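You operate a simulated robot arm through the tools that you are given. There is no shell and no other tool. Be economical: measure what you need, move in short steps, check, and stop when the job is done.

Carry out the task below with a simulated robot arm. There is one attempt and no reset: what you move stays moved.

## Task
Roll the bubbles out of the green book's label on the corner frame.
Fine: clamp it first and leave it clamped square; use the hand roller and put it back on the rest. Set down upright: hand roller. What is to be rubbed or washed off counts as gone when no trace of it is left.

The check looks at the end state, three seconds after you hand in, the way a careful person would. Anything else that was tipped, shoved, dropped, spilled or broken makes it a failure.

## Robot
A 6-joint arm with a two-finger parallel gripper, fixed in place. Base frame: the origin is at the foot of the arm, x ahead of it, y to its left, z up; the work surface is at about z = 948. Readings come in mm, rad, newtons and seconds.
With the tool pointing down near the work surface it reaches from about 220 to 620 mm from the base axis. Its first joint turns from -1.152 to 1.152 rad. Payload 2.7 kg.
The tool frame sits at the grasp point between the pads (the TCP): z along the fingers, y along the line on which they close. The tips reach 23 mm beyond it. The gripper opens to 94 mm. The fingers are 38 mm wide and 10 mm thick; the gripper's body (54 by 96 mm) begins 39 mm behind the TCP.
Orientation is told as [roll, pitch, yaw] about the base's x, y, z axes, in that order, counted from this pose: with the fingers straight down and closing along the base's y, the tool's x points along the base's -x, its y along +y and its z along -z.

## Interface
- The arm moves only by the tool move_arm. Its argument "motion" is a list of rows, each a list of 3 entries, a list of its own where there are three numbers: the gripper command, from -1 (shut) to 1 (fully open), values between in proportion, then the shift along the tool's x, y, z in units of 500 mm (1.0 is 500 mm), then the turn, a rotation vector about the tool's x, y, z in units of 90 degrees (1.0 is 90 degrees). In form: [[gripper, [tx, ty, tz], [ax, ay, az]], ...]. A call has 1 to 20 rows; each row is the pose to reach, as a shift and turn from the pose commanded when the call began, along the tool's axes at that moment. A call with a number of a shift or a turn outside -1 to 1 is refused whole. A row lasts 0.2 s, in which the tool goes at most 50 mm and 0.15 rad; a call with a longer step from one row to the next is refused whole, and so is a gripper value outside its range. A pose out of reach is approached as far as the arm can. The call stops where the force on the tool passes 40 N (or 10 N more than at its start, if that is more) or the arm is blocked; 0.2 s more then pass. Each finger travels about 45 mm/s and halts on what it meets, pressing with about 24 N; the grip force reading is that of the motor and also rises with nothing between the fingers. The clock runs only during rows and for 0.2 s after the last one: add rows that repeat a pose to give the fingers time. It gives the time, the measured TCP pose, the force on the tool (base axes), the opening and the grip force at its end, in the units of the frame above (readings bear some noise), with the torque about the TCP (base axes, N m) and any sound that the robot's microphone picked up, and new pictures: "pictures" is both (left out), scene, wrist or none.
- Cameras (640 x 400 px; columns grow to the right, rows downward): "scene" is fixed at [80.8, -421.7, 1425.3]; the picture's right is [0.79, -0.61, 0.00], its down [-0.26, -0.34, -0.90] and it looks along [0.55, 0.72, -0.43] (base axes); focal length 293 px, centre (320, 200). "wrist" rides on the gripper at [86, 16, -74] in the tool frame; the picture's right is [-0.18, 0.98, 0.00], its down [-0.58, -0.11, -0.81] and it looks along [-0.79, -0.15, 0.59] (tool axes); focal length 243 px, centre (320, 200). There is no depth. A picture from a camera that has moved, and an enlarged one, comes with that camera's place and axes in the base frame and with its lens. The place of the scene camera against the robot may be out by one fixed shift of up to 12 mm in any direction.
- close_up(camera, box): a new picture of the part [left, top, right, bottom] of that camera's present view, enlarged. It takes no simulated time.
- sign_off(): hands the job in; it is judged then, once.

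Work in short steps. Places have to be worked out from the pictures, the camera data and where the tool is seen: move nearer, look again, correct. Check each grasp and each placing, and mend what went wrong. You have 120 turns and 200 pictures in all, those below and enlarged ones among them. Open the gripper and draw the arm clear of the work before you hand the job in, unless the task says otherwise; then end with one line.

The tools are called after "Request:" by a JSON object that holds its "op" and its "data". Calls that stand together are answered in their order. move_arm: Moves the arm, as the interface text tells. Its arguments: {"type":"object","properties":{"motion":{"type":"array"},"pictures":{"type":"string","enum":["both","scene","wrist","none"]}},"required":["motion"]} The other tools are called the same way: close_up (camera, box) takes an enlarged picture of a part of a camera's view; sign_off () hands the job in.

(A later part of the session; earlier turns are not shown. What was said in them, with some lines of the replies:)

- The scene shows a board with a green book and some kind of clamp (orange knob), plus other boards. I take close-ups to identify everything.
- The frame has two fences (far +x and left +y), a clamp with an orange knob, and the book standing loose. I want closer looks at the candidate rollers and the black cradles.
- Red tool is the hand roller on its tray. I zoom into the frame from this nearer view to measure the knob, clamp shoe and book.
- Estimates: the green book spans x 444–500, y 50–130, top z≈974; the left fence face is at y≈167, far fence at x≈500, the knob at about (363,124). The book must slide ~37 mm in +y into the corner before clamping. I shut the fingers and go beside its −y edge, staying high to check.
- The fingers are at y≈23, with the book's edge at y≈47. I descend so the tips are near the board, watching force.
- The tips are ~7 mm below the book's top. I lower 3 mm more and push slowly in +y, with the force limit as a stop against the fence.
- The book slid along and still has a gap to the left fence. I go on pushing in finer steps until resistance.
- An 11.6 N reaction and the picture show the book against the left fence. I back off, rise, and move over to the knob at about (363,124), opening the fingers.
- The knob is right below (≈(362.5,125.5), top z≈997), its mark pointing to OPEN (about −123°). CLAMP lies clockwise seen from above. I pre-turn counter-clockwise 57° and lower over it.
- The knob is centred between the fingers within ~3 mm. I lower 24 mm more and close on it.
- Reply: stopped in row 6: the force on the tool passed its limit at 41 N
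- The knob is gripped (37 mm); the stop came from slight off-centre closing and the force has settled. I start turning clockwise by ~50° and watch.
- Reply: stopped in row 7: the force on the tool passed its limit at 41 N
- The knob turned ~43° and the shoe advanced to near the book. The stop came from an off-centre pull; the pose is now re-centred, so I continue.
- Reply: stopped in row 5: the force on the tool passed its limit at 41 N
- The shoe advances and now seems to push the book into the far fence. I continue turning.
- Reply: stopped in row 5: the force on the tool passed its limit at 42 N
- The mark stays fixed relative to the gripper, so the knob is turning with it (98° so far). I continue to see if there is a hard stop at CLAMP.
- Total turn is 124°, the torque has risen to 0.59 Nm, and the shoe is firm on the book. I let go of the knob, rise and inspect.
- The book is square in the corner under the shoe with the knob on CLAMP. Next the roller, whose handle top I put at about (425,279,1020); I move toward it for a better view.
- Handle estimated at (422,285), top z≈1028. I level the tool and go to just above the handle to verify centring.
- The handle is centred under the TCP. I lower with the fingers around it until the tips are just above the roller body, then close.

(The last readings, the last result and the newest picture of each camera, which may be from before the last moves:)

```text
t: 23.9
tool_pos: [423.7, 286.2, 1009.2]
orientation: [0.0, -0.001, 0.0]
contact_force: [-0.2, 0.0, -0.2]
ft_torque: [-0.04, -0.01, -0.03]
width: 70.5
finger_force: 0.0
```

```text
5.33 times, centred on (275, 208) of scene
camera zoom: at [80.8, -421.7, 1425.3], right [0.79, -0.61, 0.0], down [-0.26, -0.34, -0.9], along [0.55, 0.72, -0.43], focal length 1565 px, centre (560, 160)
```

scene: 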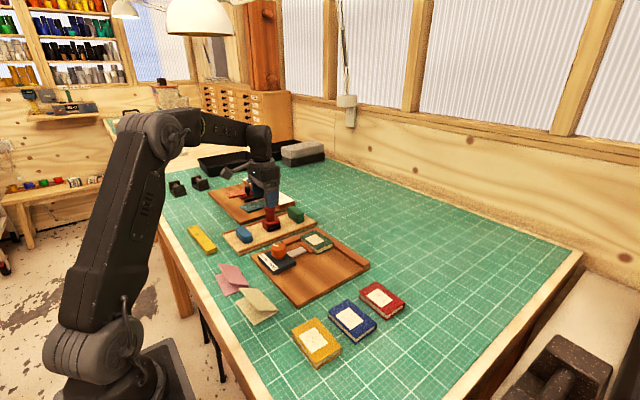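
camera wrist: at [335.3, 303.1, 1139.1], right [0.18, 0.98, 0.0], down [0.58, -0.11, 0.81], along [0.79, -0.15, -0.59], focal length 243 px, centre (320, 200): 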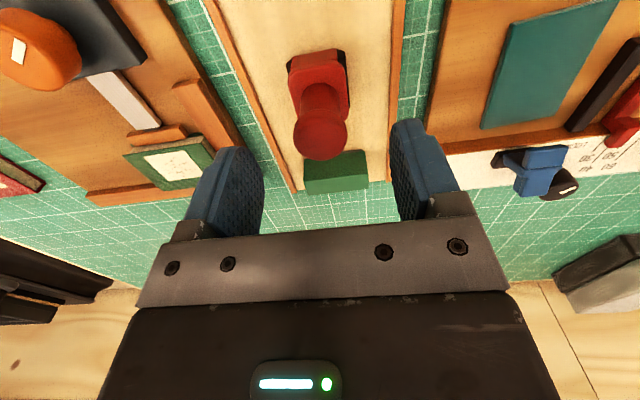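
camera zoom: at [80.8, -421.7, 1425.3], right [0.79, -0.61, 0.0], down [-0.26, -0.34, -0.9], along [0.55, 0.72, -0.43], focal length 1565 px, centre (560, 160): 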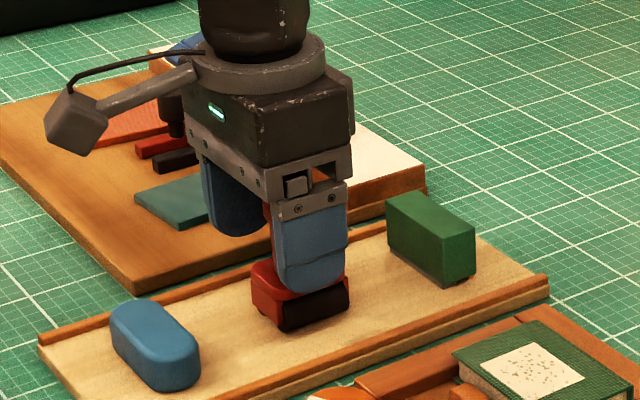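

No contact yet. To make sure the tips pass over the body, I raise 4 mm, then close on the handle.

Request:
{"op": "move_arm", "data": {"motion": [[0.5, [0, 0, -0.008], [0, 0, 0]], [-1, [0, 0, -0.008], [0, 0, 0]], [-1, [0, 0, -0.008], [0, 0, 0]], [-1, [0, 0, -0.008], [0, 0, 0]], [-1, [0, 0, -0.008], [0, 0, 0]], [-1, [0, 0, -0.008], [0, 0, 0]], [-1, [0, 0, -0.008], [0, 0, 0]]], "pictures": "wrist"}}

Request:
{"op": "close_up", "data": {"camera": "scene", "box": [220, 170, 330, 245]}}

```text
t: 25.5
tool_pos: [422.4, 285.6, 1014.2]
orientation: [-0.001, 0.0, 0.001]
contact_force: [0.2, -1.6, 2.7]
ft_torque: [0.02, -0.02, -0.01]
width: 33.0
finger_force: 23.6
camera wrist: at [334.5, 302.7, 1087.8], right [0.18, 0.98, 0.0], down [0.58, -0.11, 0.81], along [0.79, -0.15, -0.59], focal length 243 px, centre (320, 200)
```

wrist: 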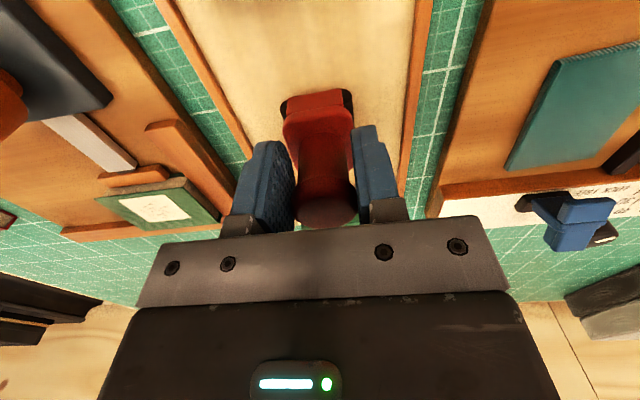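

```text
5.33 times, centred on (275, 208) of scene
camera zoom: at [80.8, -421.7, 1425.3], right [0.79, -0.61, 0.0], down [-0.26, -0.34, -0.9], along [0.55, 0.72, -0.43], focal length 1565 px, centre (560, 160)
```

zoom: 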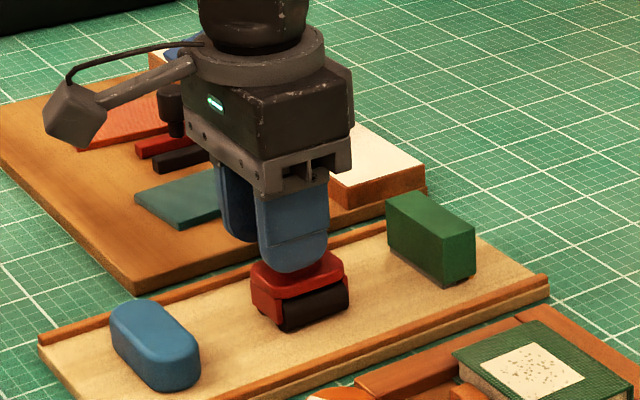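

Gripped at 33 mm (bulb and neck). The seated pose is (422.4,285.6,1014.2), which I note for returning it. I lift 60 mm.

Request:
{"op": "move_arm", "data": {"motion": [[-1, [0, 0, -0.02], [0, 0, 0]], [-1, [0, 0, -0.06], [0, 0, 0]], [-1, [0, 0, -0.12], [0, 0, 0]], [-1, [0, 0, -0.12], [0, 0, 0]]], "pictures": "wrist"}}

Request:
{"op": "close_up", "data": {"camera": "scene", "box": [220, 150, 360, 250]}}

```text
t: 26.5
tool_pos: [422.9, 285.9, 1073.5]
orientation: [0.0, -0.002, 0.0]
contact_force: [0.3, -0.3, -0.5]
ft_torque: [-0.01, 0.0, -0.02]
width: 0.2
finger_force: 24.0
camera wrist: at [334.4, 301.5, 1148.1], right [0.18, 0.98, 0.0], down [0.58, -0.11, 0.81], along [0.79, -0.15, -0.59], focal length 243 px, centre (320, 200)
```

wrist: 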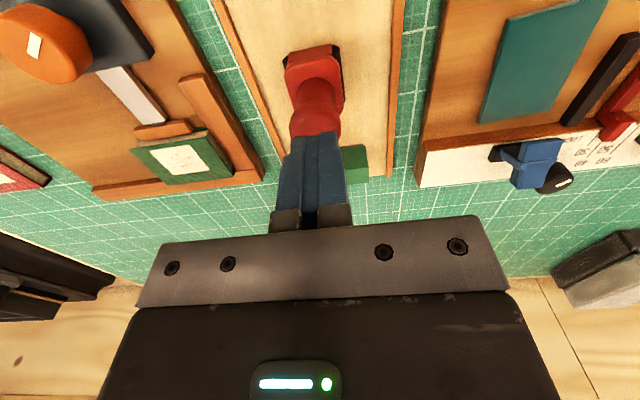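

```text
4.00 times, centred on (290, 200) of scene
camera zoom: at [80.8, -421.7, 1425.3], right [0.79, -0.61, 0.0], down [-0.26, -0.34, -0.9], along [0.55, 0.72, -0.43], focal length 1174 px, centre (440, 200)
```

zoom: 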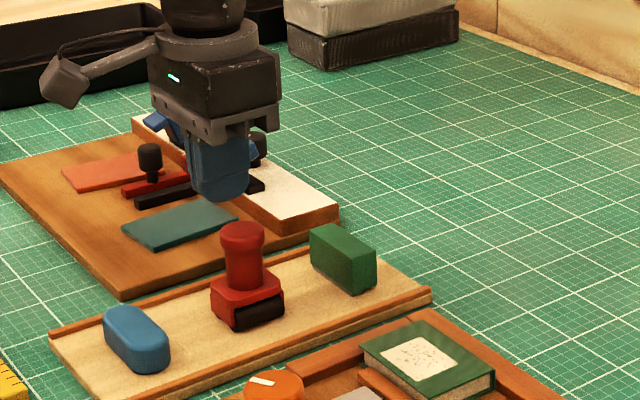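

The fingers slipped off the handle; the roller still stands where it was. I look closely at the handle's shape to choose a better grip.

Request:
{"op": "close_up", "data": {"camera": "scene", "box": [258, 198, 302, 236]}}

Request:
{"op": "close_up", "data": {"camera": "wrist", "box": [260, 30, 380, 150]}}

```text
10.53 times, centred on (280, 217) of scene
camera zoom: at [80.8, -421.7, 1425.3], right [0.79, -0.61, 0.0], down [-0.26, -0.34, -0.9], along [0.55, 0.72, -0.43], focal length 3089 px, centre (741, 21)
```

zoom: 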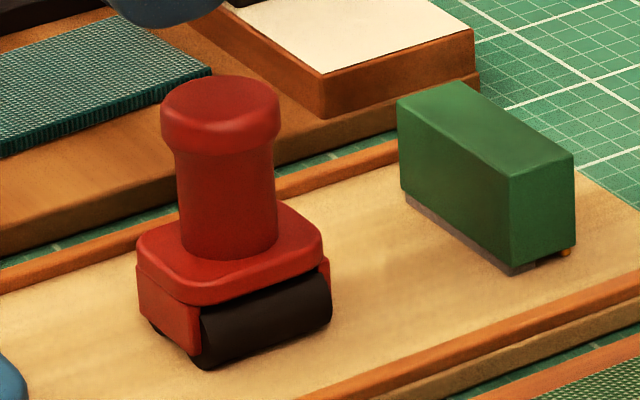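

```text
3.33 times, centred on (320, 90) of wrist
camera zoom: at [334.4, 301.5, 1148.1], right [0.18, 0.98, 0.0], down [0.58, -0.11, 0.81], along [0.79, -0.15, -0.59], focal length 809 px, centre (320, 567)
```

zoom: 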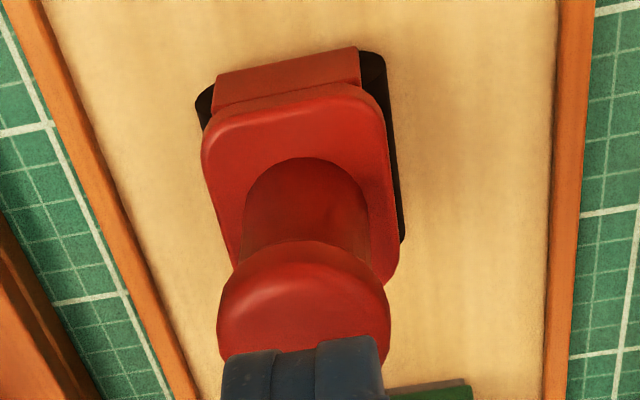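

The handle has a 33 mm head over a 28 mm neck; the earlier grip was perhaps too high on the head. I reopen, go ~8 mm deeper this time, close, and lift only slightly.

Request:
{"op": "move_arm", "data": {"motion": [[0, [0, 0, 0], [0, 0, 0]], [0.5, [0, 0, 0], [0, 0, 0]], [0.5, [0, 0, 0], [0, 0, 0]], [0.5, [0, 0, 0], [0, 0, 0]], [0.5, [0, 0, 0.06], [0, 0, 0]], [0.5, [0, 0, 0.11], [0, 0, 0]], [0.5, [0, 0, 0.128], [0, 0, 0]], [0.1, [0, 0, 0.132], [0, 0, 0]], [0.1, [0, 0, 0.132], [0, 0, 0]], [0.0, [0, 0, 0.136], [0, 0, 0]], [0.0, [0, 0, 0.136], [0, 0, 0]]], "pictures": "wrist"}}

Request:
{"op": "close_up", "data": {"camera": "scene", "box": [248, 180, 312, 236]}}

```text
t: 28.9
tool_pos: [423.4, 286.8, 1005.9]
orientation: [0.0, -0.002, 0.0]
contact_force: [-0.1, -0.1, 0.2]
ft_torque: [-0.01, 0.01, 0.02]
width: 46.9
finger_force: 0.1
camera wrist: at [335.5, 302.6, 1079.4], right [0.18, 0.98, 0.0], down [0.58, -0.11, 0.81], along [0.79, -0.15, -0.59], focal length 243 px, centre (320, 200)
```

wrist: 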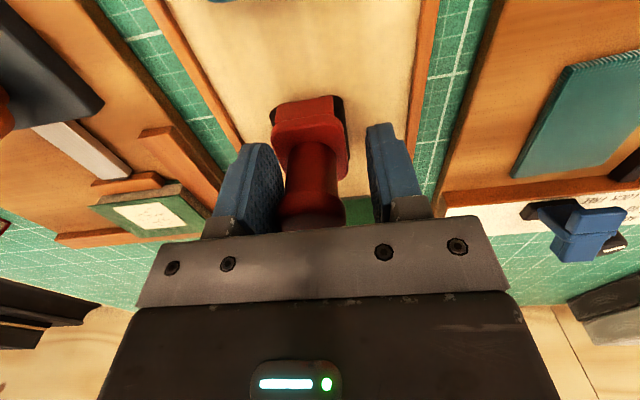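

```text
7.14 times, centred on (280, 208) of scene
camera zoom: at [80.8, -421.7, 1425.3], right [0.79, -0.61, 0.0], down [-0.26, -0.34, -0.9], along [0.55, 0.72, -0.43], focal length 2096 px, centre (606, 143)
```

zoom: 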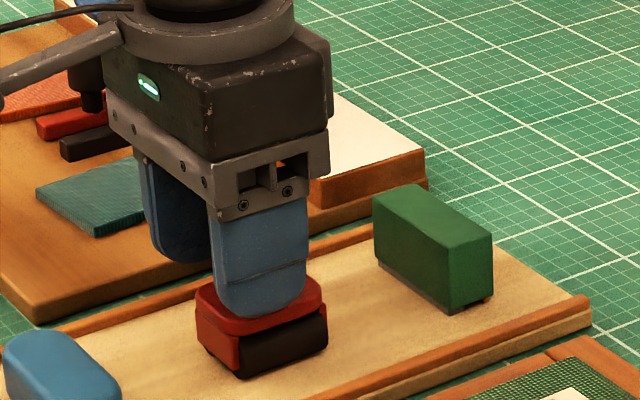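

The head sits ~4 mm to −y of the finger midpoint now. I shift that much and close at this deeper height.

Request:
{"op": "move_arm", "data": {"motion": [[0, [0, -0.007, 0], [0, 0, 0]], [-1, [0, -0.007, 0], [0, 0, 0]], [-1, [0, -0.007, 0], [0, 0, 0]], [-1, [0, -0.007, 0], [0, 0, 0]], [-1, [0, -0.007, 0], [0, 0, 0]], [-1, [0, -0.007, 0], [0, 0, 0]]], "pictures": "wrist"}}

Request:
{"op": "close_up", "data": {"camera": "wrist", "box": [220, 70, 420, 235]}}

Request:
{"op": "close_up", "data": {"camera": "scene", "box": [248, 180, 312, 236]}}

```text
t: 30.3
tool_pos: [423.4, 282.2, 1005.5]
orientation: [-0.001, -0.002, 0.0]
contact_force: [0.2, 0.5, 3.5]
ft_torque: [0.07, -0.08, -0.03]
width: 32.5
finger_force: 23.5
camera wrist: at [334.9, 298.7, 1079.7], right [0.18, 0.98, 0.0], down [0.58, -0.11, 0.81], along [0.79, -0.15, -0.59], focal length 243 px, centre (320, 200)
```

wrist: 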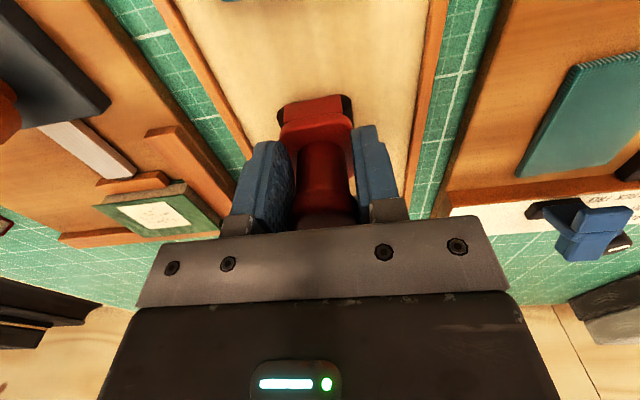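

```text
2.42 times, centred on (320, 152) of wrist
camera zoom: at [334.9, 298.7, 1079.7], right [0.18, 0.98, 0.0], down [0.58, -0.11, 0.81], along [0.79, -0.15, -0.59], focal length 588 px, centre (320, 315)
```

zoom: 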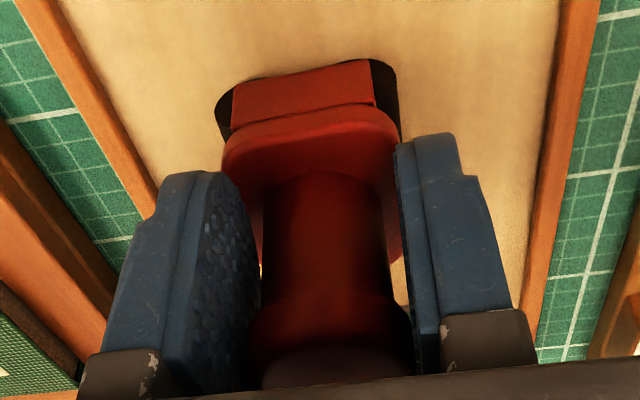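

```text
7.14 times, centred on (280, 208) of scene
camera zoom: at [80.8, -421.7, 1425.3], right [0.79, -0.61, 0.0], down [-0.26, -0.34, -0.9], along [0.55, 0.72, -0.43], focal length 2096 px, centre (606, 143)
```

zoom: 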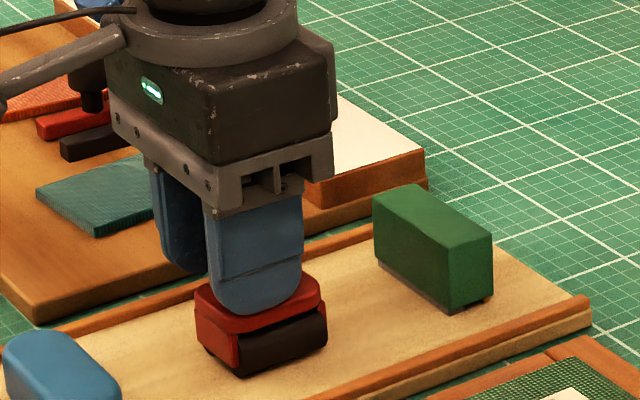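

The pads grip the head with the tips close over the body. I lift gently 12 mm and check.

Request:
{"op": "move_arm", "data": {"motion": [[-1, [0, 0, 0], [0, 0, 0]], [-1, [0, 0, -0.004], [0, 0, 0]], [-1, [0, 0, -0.008], [0, 0, 0]], [-1, [0, 0, -0.012], [0, 0, 0]], [-1, [0, 0, -0.016], [0, 0, 0]], [-1, [0, 0, -0.02], [0, 0, 0]], [-1, [0, 0, -0.024], [0, 0, 0]]], "pictures": "none"}}

Request:
{"op": "close_up", "data": {"camera": "scene", "box": [248, 180, 312, 236]}}

```text
t: 31.9
tool_pos: [423.1, 284.0, 1017.4]
orientation: [0.0, -0.002, 0.001]
contact_force: [-0.6, -1.3, -2.0]
ft_torque: [-0.01, 0.01, 0.02]
width: 33.1
finger_force: 24.1
```

```text
7.14 times, centred on (280, 208) of scene
camera zoom: at [80.8, -421.7, 1425.4], right [0.79, -0.61, 0.0], down [-0.26, -0.34, -0.9], along [0.55, 0.72, -0.43], focal length 2096 px, centre (606, 143)
```

zoom: 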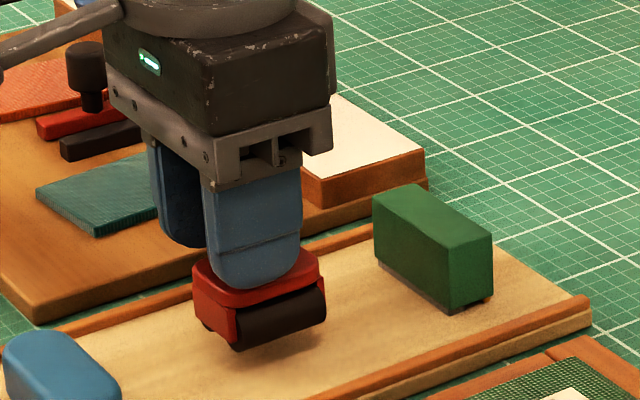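

The roller is held (−2 N, ≈0.2 kg). With it seated on the tray the TCP is at z≈1005.5. The label spans about x 462–496, y 105–150, so I raise and carry the roller above the label's −y end at (480,100).

Request:
{"op": "move_arm", "data": {"motion": [[-1, [0, 0, -0.04], [0, 0, 0]], [-1, [0, 0, -0.09], [0, 0, 0]], [-1, [0, 0, -0.126], [0, 0, 0]], [-1, [-0.02, -0.06, -0.126], [0, 0, 0]], [-1, [-0.05, -0.13, -0.126], [0, 0, 0]], [-1, [-0.08, -0.2, -0.126], [0, 0, 0]], [-1, [-0.1, -0.27, -0.126], [0, 0, 0]], [-1, [-0.114, -0.33, -0.126], [0, 0, 0]], [-1, [-0.114, -0.368, -0.126], [0, 0, 0]], [-1, [-0.114, -0.368, -0.126], [0, 0, 0]]]}}

Request:
{"op": "close_up", "data": {"camera": "wrist", "box": [220, 30, 460, 220]}}

Request:
{"op": "close_up", "data": {"camera": "scene", "box": [270, 190, 390, 290]}}

```text
t: 34.1
tool_pos: [481.3, 100.2, 1082.8]
orientation: [-0.001, -0.002, 0.001]
contact_force: [0.2, -0.4, -1.4]
ft_torque: [0.0, -0.01, -0.02]
width: 33.0
finger_force: 23.6
camera wrist: at [392.5, 115.6, 1155.7], right [0.18, 0.98, 0.0], down [0.58, -0.11, 0.81], along [0.79, -0.15, -0.59], focal length 243 px, centre (320, 200)
```

scene: 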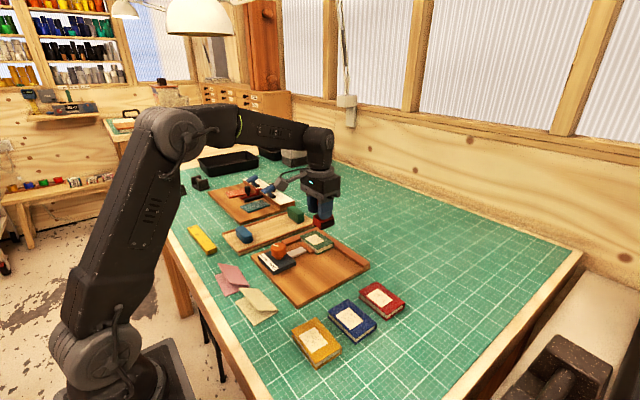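
wrist: 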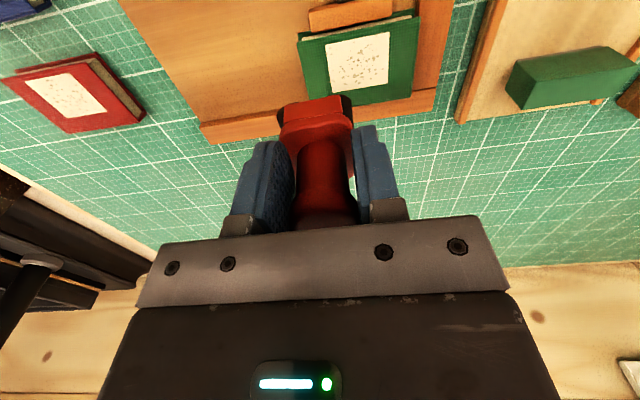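

```text
2.11 times, centred on (340, 125) of wrist
camera zoom: at [392.5, 115.6, 1155.7], right [0.18, 0.98, 0.0], down [0.58, -0.11, 0.81], along [0.79, -0.15, -0.59], focal length 511 px, centre (278, 358)
```

zoom: 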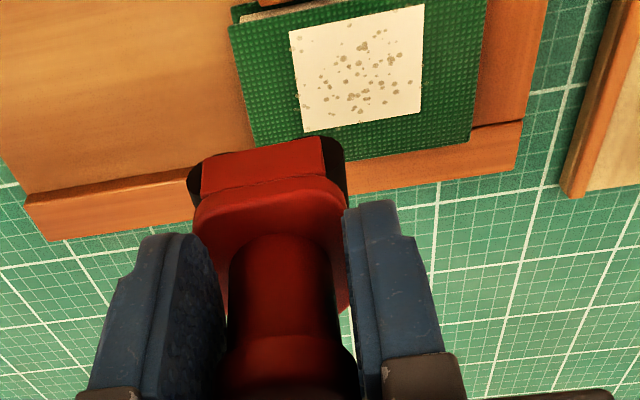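

```text
4.00 times, centred on (330, 240) of scene
camera zoom: at [80.8, -421.7, 1425.3], right [0.79, -0.61, 0.0], down [-0.26, -0.34, -0.9], along [0.55, 0.72, -0.43], focal length 1174 px, centre (280, 40)
```

zoom: 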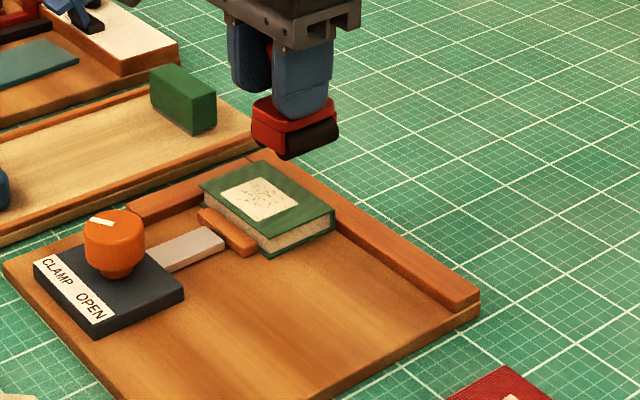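

From this view the label spans x 461–497, y 106–148, and the drum (~41 mm wide) sits slightly +x of the TCP. I shift 3 mm toward −x and lower toward the book at y≈98, with contact expected near TCP z≈1021.

Request:
{"op": "move_arm", "data": {"motion": [[-1, [0.006, -0.004, 0.06], [0, 0, 0]], [-1, [0.006, -0.004, 0.1], [0, 0, 0]], [-1, [0.006, -0.004, 0.106], [0, 0, 0]], [-1, [0.006, -0.004, 0.11], [0, 0, 0]], [-1, [0.006, -0.004, 0.114], [0, 0, 0]], [-1, [0.006, -0.004, 0.114], [0, 0, 0]]], "pictures": "wrist"}}

Request:
{"op": "close_up", "data": {"camera": "scene", "box": [280, 200, 370, 275]}}

```text
t: 35.5
tool_pos: [478.4, 98.2, 1026.1]
orientation: [0.001, -0.005, -0.001]
contact_force: [-5.4, -3.3, 19.8]
ft_torque: [0.04, 0.13, 0.02]
width: 32.8
finger_force: 24.1
camera wrist: at [388.8, 113.3, 1099.0], right [0.18, 0.98, 0.0], down [0.58, -0.11, 0.81], along [0.8, -0.15, -0.59], focal length 243 px, centre (320, 200)
```

wrist: 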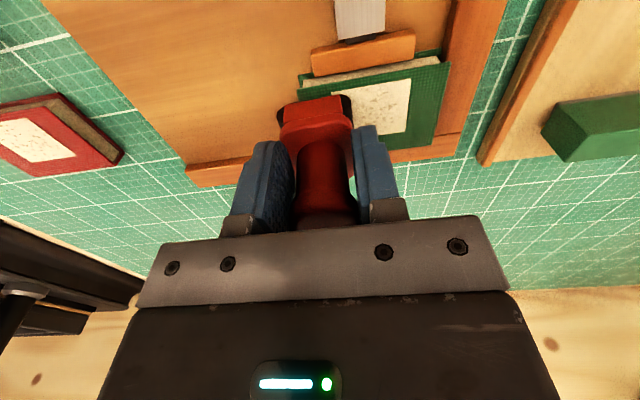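

```text
5.33 times, centred on (325, 238) of scene
camera zoom: at [80.4, -421.8, 1425.3], right [0.79, -0.61, 0.0], down [-0.26, -0.34, -0.9], along [0.55, 0.72, -0.43], focal length 1565 px, centre (293, 0)
```

zoom: 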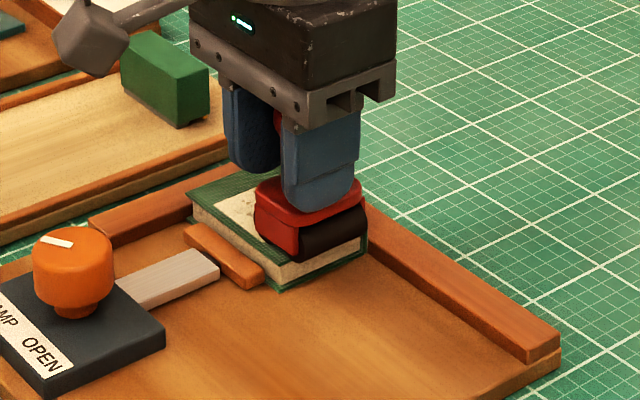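

Contact at TCP z≈1026 with ~20 N. The roller's near end sits at x≈464, so the drum is ~7 mm too far in +x. I lift slightly, shift −7 mm in x, press again and roll to +y across the label.

Request:
{"op": "move_arm", "data": {"motion": [[-1, [0, 0, -0.012], [0, 0, 0]], [-1, [0.014, 0, -0.012], [0, 0, 0]], [-1, [0.014, 0, -0.004], [0, 0, 0]], [-1, [0.014, 0, 0], [0, 0, 0]], [-1, [0.014, 0.01, 0], [0, 0, 0]], [-1, [0.014, 0.024, 0], [0, 0, 0]], [-1, [0.014, 0.04, 0], [0, 0, 0]], [-1, [0.014, 0.056, 0], [0, 0, 0]], [-1, [0.014, 0.072, 0], [0, 0, 0]], [-1, [0.014, 0.088, 0], [0, 0, 0]], [-1, [0.014, 0.104, 0], [0, 0, 0]], [-1, [0.014, 0.114, 0], [0, 0, 0]]], "pictures": "wrist"}}

Request:
{"op": "close_up", "data": {"camera": "scene", "box": [280, 200, 370, 275]}}

Request:
{"op": "close_up", "data": {"camera": "wrist", "box": [200, 30, 400, 200]}}

```text
t: 38.1
tool_pos: [471.4, 153.3, 1024.9]
orientation: [-0.001, -0.005, -0.001]
contact_force: [1.8, -10.1, 19.3]
ft_torque: [-0.37, -0.4, -0.18]
width: 33.1
finger_force: 24.4
camera wrist: at [382.0, 169.4, 1098.6], right [0.18, 0.98, 0.0], down [0.58, -0.11, 0.81], along [0.79, -0.15, -0.59], focal length 243 px, centre (320, 200)
```

wrist: 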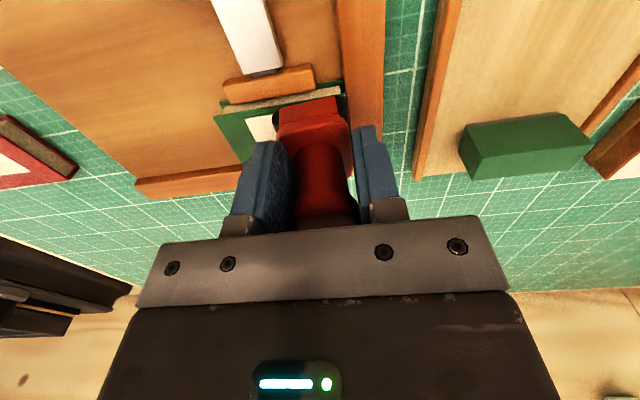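

```text
5.33 times, centred on (325, 238) of scene
camera zoom: at [80.6, -422.1, 1425.3], right [0.79, -0.61, 0.0], down [-0.26, -0.34, -0.9], along [0.55, 0.72, -0.43], focal length 1565 px, centre (293, 0)
```

zoom: 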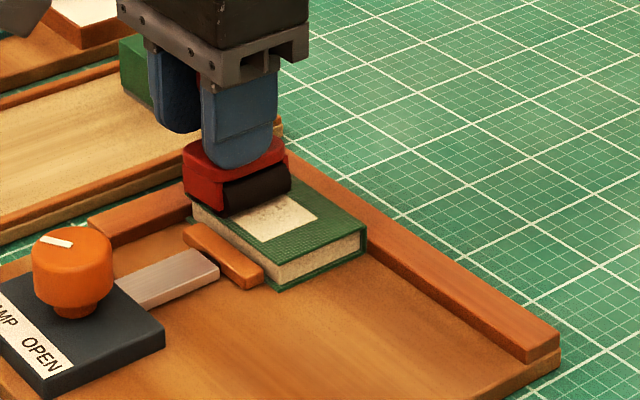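

```text
2.35 times, centred on (300, 115) of wrist
camera zoom: at [382.0, 169.4, 1098.6], right [0.18, 0.98, 0.0], down [0.58, -0.11, 0.81], along [0.79, -0.15, -0.59], focal length 571 px, centre (367, 400)
```

zoom: 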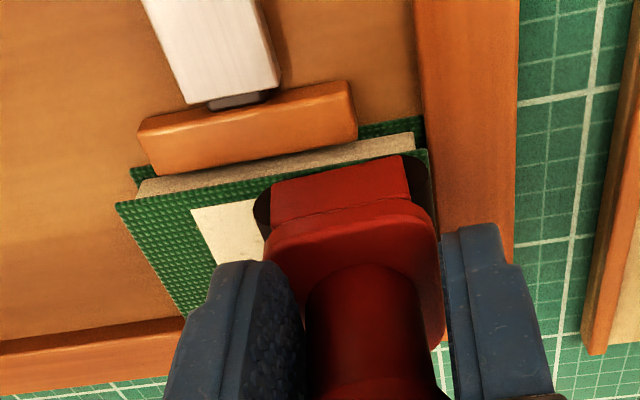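

The pass went at ~19 N and the marks look fainter. I roll back and forth once more, then lift to inspect the label.

Request:
{"op": "move_arm", "data": {"motion": [[-1, [0, -0.01, 0], [0, 0, 0]], [-1, [0, -0.026, 0], [0, 0, 0]], [-1, [0, -0.042, 0], [0, 0, 0]], [-1, [0, -0.058, 0], [0, 0, 0]], [-1, [0, -0.074, 0], [0, 0, 0]], [-1, [0, -0.09, 0], [0, 0, 0]], [-1, [0, -0.106, 0], [0, 0, 0]], [-1, [0, -0.112, 0], [0, 0, 0]], [-1, [0, -0.112, -0.04], [0, 0, 0]], [-1, [0, -0.112, -0.12], [0, 0, 0]], [-1, [0, -0.112, -0.12], [0, 0, 0]]], "pictures": "wrist"}}

Request:
{"op": "close_up", "data": {"camera": "wrist", "box": [280, 10, 440, 130]}}

Request:
{"op": "close_up", "data": {"camera": "scene", "box": [280, 200, 370, 275]}}

```text
t: 40.5
tool_pos: [468.2, 97.7, 1084.7]
orientation: [0.0, 0.0, 0.0]
contact_force: [0.0, -0.2, -1.6]
ft_torque: [-0.01, 0.02, 0.02]
width: 32.9
finger_force: 23.7
camera wrist: at [379.4, 114.0, 1158.5], right [0.18, 0.98, 0.0], down [0.58, -0.11, 0.81], along [0.79, -0.15, -0.59], focal length 243 px, centre (320, 200)
```

wrist: 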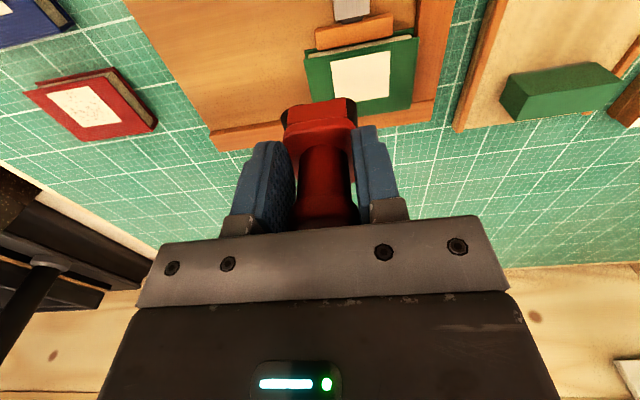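

```text
3.33 times, centred on (360, 70) of wrist
camera zoom: at [379.4, 114.0, 1158.5], right [0.18, 0.98, 0.0], down [0.58, -0.11, 0.81], along [0.79, -0.15, -0.59], focal length 809 px, centre (187, 633)
```

zoom: 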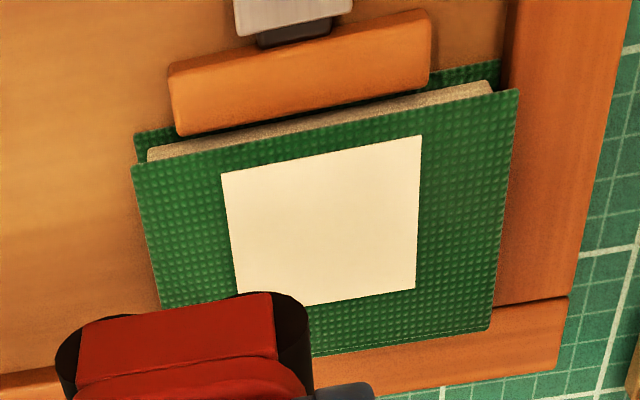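

```text
5.33 times, centred on (325, 238) of scene
camera zoom: at [80.8, -421.7, 1425.3], right [0.79, -0.61, 0.0], down [-0.26, -0.34, -0.9], along [0.55, 0.72, -0.43], focal length 1565 px, centre (293, 0)
```

zoom: 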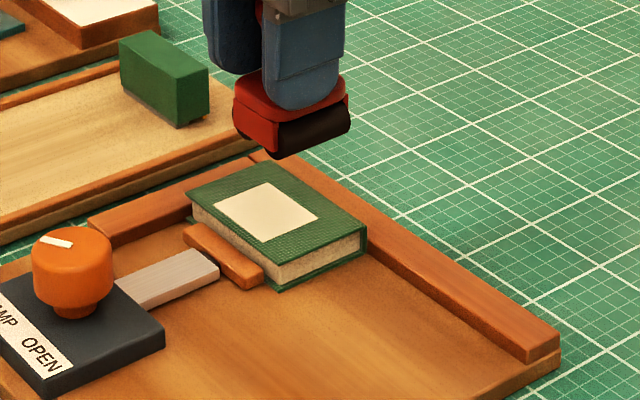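

The label is now perfectly clean and the clamp still holds. I carry the roller back above its place on the tray at (423,284).

Request:
{"op": "move_arm", "data": {"motion": [[-1, [0.01, 0.06, 0], [0, 0, 0]], [-1, [0.03, 0.13, 0], [0, 0, 0]], [-1, [0.05, 0.2, 0], [0, 0, 0]], [-1, [0.07, 0.27, 0], [0, 0, 0]], [-1, [0.09, 0.34, 0], [0, 0, 0]], [-1, [0.09, 0.373, 0], [0, 0, 0]], [-1, [0.09, 0.373, 0.06], [0, 0, 0]], [-1, [0.09, 0.373, 0.12], [0, 0, 0]], [-1, [0.09, 0.373, 0.12], [0, 0, 0]]], "pictures": "wrist"}}

Request:
{"op": "close_up", "data": {"camera": "scene", "box": [248, 180, 312, 236]}}

```text
t: 42.5
tool_pos: [427.5, 283.6, 1023.3]
orientation: [-0.001, -0.001, -0.001]
contact_force: [0.0, 0.1, -1.2]
ft_torque: [0.02, 0.04, 0.01]
width: 33.2
finger_force: 24.1
camera wrist: at [337.9, 300.0, 1097.4], right [0.18, 0.98, 0.0], down [0.58, -0.11, 0.81], along [0.79, -0.15, -0.59], focal length 243 px, centre (320, 200)
```

wrist: 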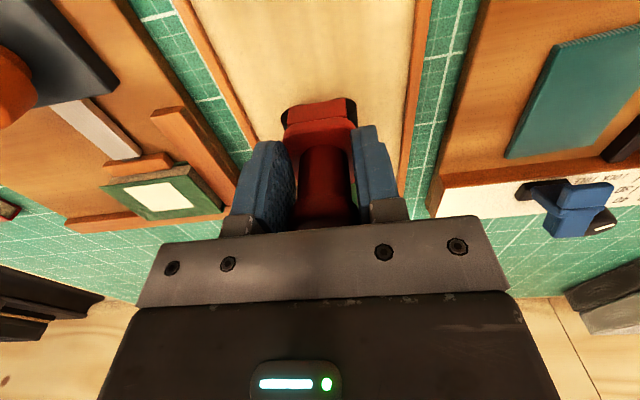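

```text
7.14 times, centred on (280, 208) of scene
camera zoom: at [80.9, -421.7, 1425.4], right [0.79, -0.61, 0.0], down [-0.26, -0.34, -0.9], along [0.55, 0.72, -0.43], focal length 2096 px, centre (606, 143)
```

zoom: 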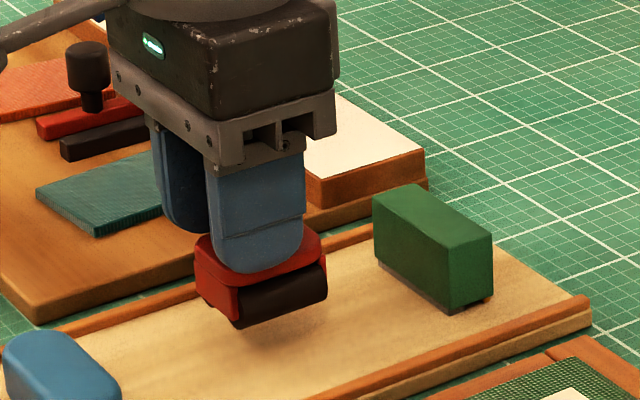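

The roller hangs upright over its place. I correct 4 mm in x and lower slowly until it touches.

Request:
{"op": "move_arm", "data": {"motion": [[-1, [0.008, 0, 0.01], [0, 0, 0]], [-1, [0.008, 0, 0.018], [0, 0, 0]], [-1, [0.008, 0, 0.024], [0, 0, 0]], [-1, [0.008, 0, 0.028], [0, 0, 0]], [-1, [0.008, 0, 0.031], [0, 0, 0]], [-1, [0.008, 0, 0.034], [0, 0, 0]], [-1, [0.008, 0, 0.034], [0, 0, 0]]], "pictures": "none"}}

Request:
{"op": "close_up", "data": {"camera": "scene", "box": [248, 180, 312, 236]}}

```text
t: 44.1
tool_pos: [422.0, 284.9, 1008.0]
orientation: [-0.001, -0.002, 0.001]
contact_force: [-0.9, 0.5, -2.0]
ft_torque: [-0.03, -0.01, 0.0]
width: 33.0
finger_force: 23.9
```

```text
7.14 times, centred on (280, 208) of scene
camera zoom: at [80.8, -421.7, 1425.4], right [0.79, -0.61, 0.0], down [-0.26, -0.34, -0.9], along [0.55, 0.72, -0.43], focal length 2096 px, centre (606, 143)
```

zoom: 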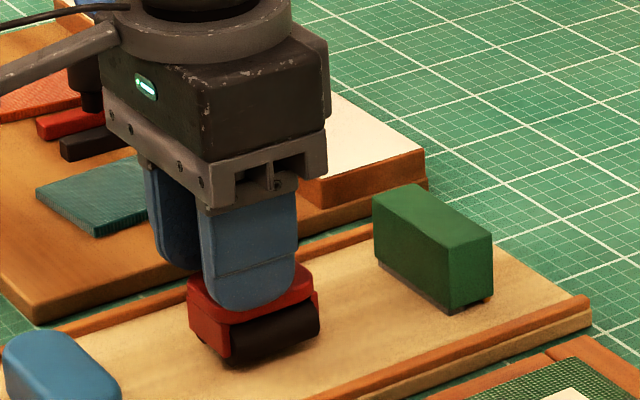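

Still hanging free (−2 N), a few mm above the tray. I go down in 1 mm steps until it carries load.

Request:
{"op": "move_arm", "data": {"motion": [[-1, [0, 0, 0.002], [0, 0, 0]], [-1, [0, 0, 0.004], [0, 0, 0]], [-1, [0, 0, 0.006], [0, 0, 0]], [-1, [0, 0, 0.008], [0, 0, 0]], [-1, [0, 0, 0.008], [0, 0, 0]]], "pictures": "none"}}

Request:
{"op": "close_up", "data": {"camera": "scene", "box": [248, 180, 312, 236]}}

```text
t: 45.3
tool_pos: [420.7, 285.5, 1002.9]
orientation: [-0.002, -0.003, -0.001]
contact_force: [-0.2, -1.0, 4.9]
ft_torque: [-0.11, 0.1, 0.0]
width: 33.0
finger_force: 24.2
```

```text
7.14 times, centred on (280, 208) of scene
camera zoom: at [80.8, -421.8, 1425.3], right [0.79, -0.61, 0.0], down [-0.26, -0.34, -0.9], along [0.55, 0.72, -0.43], focal length 2096 px, centre (606, 143)
```

zoom: 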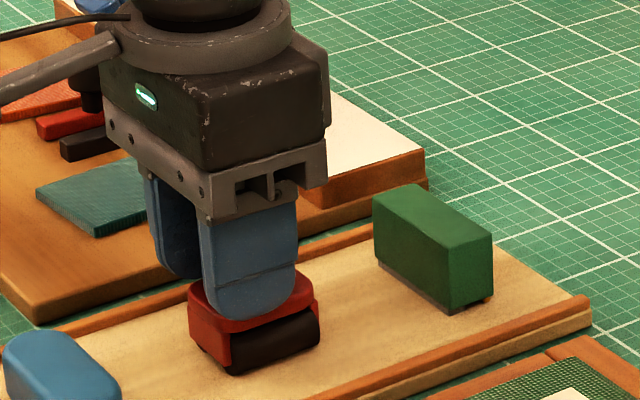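

It rests on the tray (+4.9 N), upright. I open the fingers gradually, then rise straight up.

Request:
{"op": "move_arm", "data": {"motion": [[-0.2, [0, 0, 0], [0, 0, 0]], [0, [0, 0, 0], [0, 0, 0]], [0.2, [0, 0, 0], [0, 0, 0]], [0.4, [0, 0, 0], [0, 0, 0]], [0.5, [0, 0, 0], [0, 0, 0]], [0.5, [0, 0, 0], [0, 0, 0]], [0.5, [0, 0, -0.05], [0, 0, 0]], [0.5, [0, 0, -0.13], [0, 0, 0]], [0.5, [0.05, 0, -0.22], [0, 0, 0]], [0.5, [0.12, 0, -0.3], [0, 0, 0]], [0.5, [0.16, 0, -0.36], [0, 0, 0]], [0.5, [0.16, 0, -0.36], [0, 0, 0]]]}}

Request:
{"op": "close_up", "data": {"camera": "scene", "box": [220, 190, 380, 300]}}

Request:
{"op": "close_up", "data": {"camera": "scene", "box": [248, 194, 312, 242]}}

Request:
{"op": "close_up", "data": {"camera": "scene", "box": [290, 220, 350, 270]}}

```text
refused: row 9 steps farther than a row can; nothing moved
```

```text
3.64 times, centred on (300, 245) of scene
camera zoom: at [80.8, -421.8, 1425.3], right [0.79, -0.61, 0.0], down [-0.26, -0.34, -0.9], along [0.55, 0.72, -0.43], focal length 1067 px, centre (393, 36)
```

zoom: 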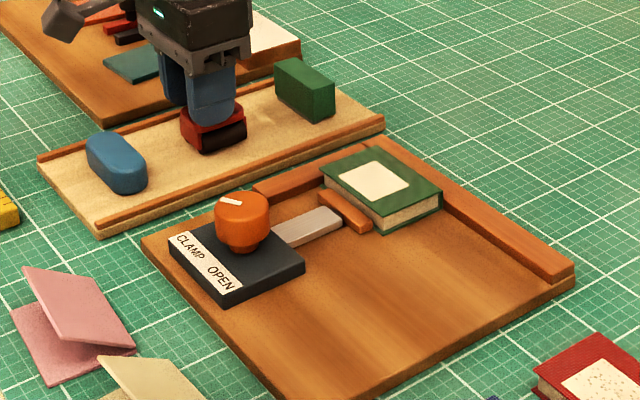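

```text
8.33 times, centred on (280, 218) of scene
camera zoom: at [80.8, -421.8, 1425.3], right [0.79, -0.61, 0.0], down [-0.26, -0.34, -0.9], along [0.55, 0.72, -0.43], focal length 2445 px, centre (653, 50)
```

zoom: 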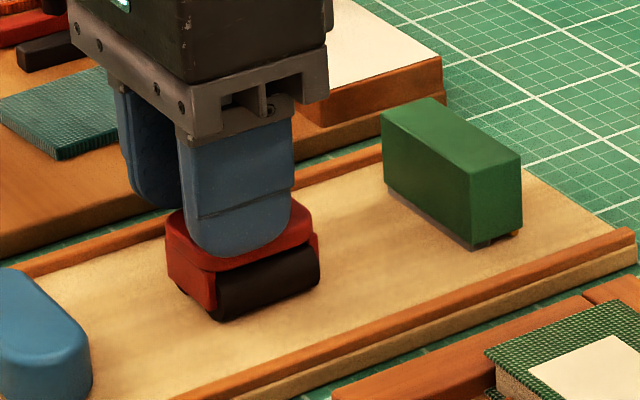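

```text
8.00 times, centred on (320, 245) of scene
camera zoom: at [80.8, -421.8, 1425.3], right [0.79, -0.61, 0.0], down [-0.26, -0.34, -0.9], along [0.55, 0.72, -0.43], focal length 2348 px, centre (320, -160)
```

zoom: 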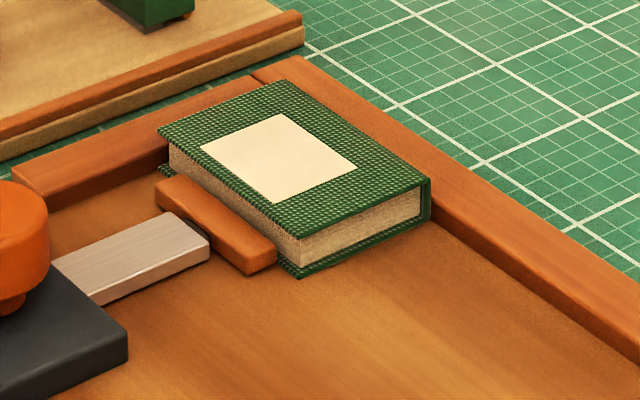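

The call was refused for too long a step. The label is clean and the book square; I repeat the release with shorter steps.

Request:
{"op": "move_arm", "data": {"motion": [[-0.2, [0, 0, 0], [0, 0, 0]], [0, [0, 0, 0], [0, 0, 0]], [0.2, [0, 0, 0], [0, 0, 0]], [0.4, [0, 0, 0], [0, 0, 0]], [0.5, [0, 0, 0], [0, 0, 0]], [0.5, [0, 0, 0], [0, 0, 0]], [0.5, [0, 0, -0.05], [0, 0, 0]], [0.5, [0, 0, -0.13], [0, 0, 0]], [0.5, [0, 0, -0.21], [0, 0, 0]], [0.5, [0.04, 0, -0.27], [0, 0, 0]], [0.5, [0.1, 0, -0.32], [0, 0, 0]], [0.5, [0.1, 0, -0.32], [0, 0, 0]]]}}

Request:
{"op": "close_up", "data": {"camera": "scene", "box": [220, 190, 380, 300]}}

Request:
{"op": "close_up", "data": {"camera": "wrist", "box": [80, 0, 420, 200]}}

```text
t: 47.9
tool_pos: [369.9, 284.8, 1160.5]
orientation: [0.001, -0.002, 0.0]
contact_force: [0.1, 0.2, 0.0]
ft_torque: [0.0, 0.02, 0.02]
width: 70.3
finger_force: 0.1
camera wrist: at [281.6, 300.4, 1234.7], right [0.18, 0.98, 0.0], down [0.58, -0.11, 0.81], along [0.79, -0.15, -0.59], focal length 243 px, centre (320, 200)
```

scene: 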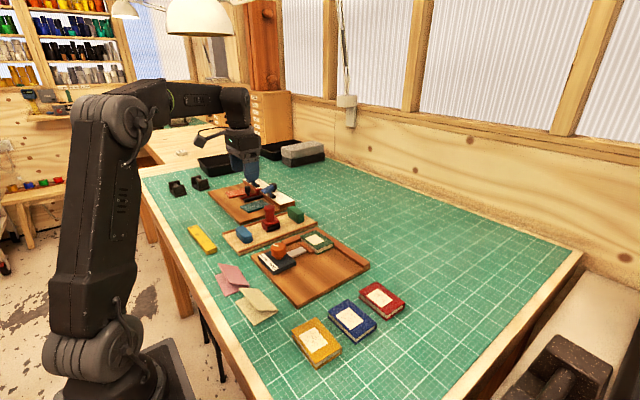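
wrist: 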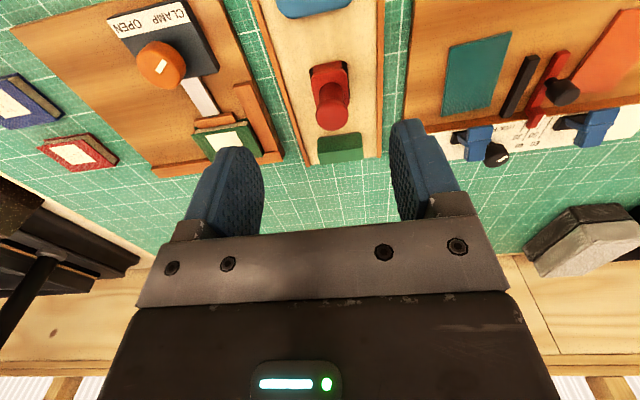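

```text
3.64 times, centred on (300, 245) of scene
camera zoom: at [80.8, -421.7, 1425.3], right [0.79, -0.61, 0.0], down [-0.26, -0.34, -0.9], along [0.55, 0.72, -0.43], focal length 1067 px, centre (393, 36)
```

zoom: 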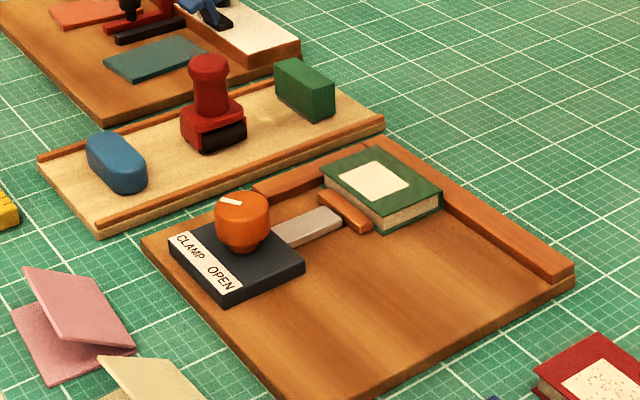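

```text
1.88 times, centred on (250, 100) of wrist
camera zoom: at [281.6, 300.4, 1234.7], right [0.18, 0.98, 0.0], down [0.58, -0.11, 0.81], along [0.79, -0.15, -0.59], focal length 457 px, centre (452, 388)
```

zoom: 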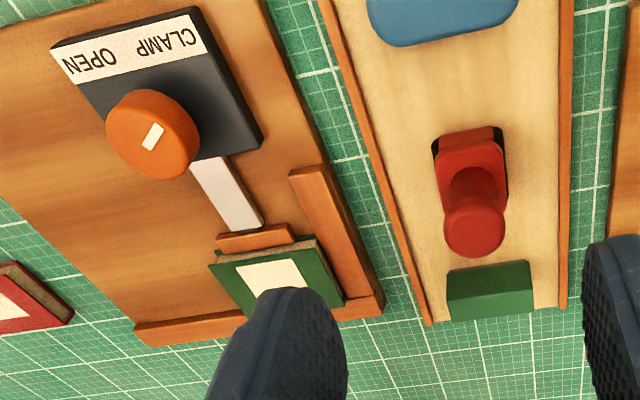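

The roller stands upright on its rest, the label is clean, and the book is clamped square with the knob on CLAMP. The gripper is open and clear, so I hand in.

Request:
{"op": "sign_off", "data": {}}

```text
The job is handed in.
```

I rolled the bubbles out of the green book's label, and no trace of them shows in the close-ups. The book is still clamped square in the corner, and the hand roller is back upright on its rest, about 5 mm from where it first stood.
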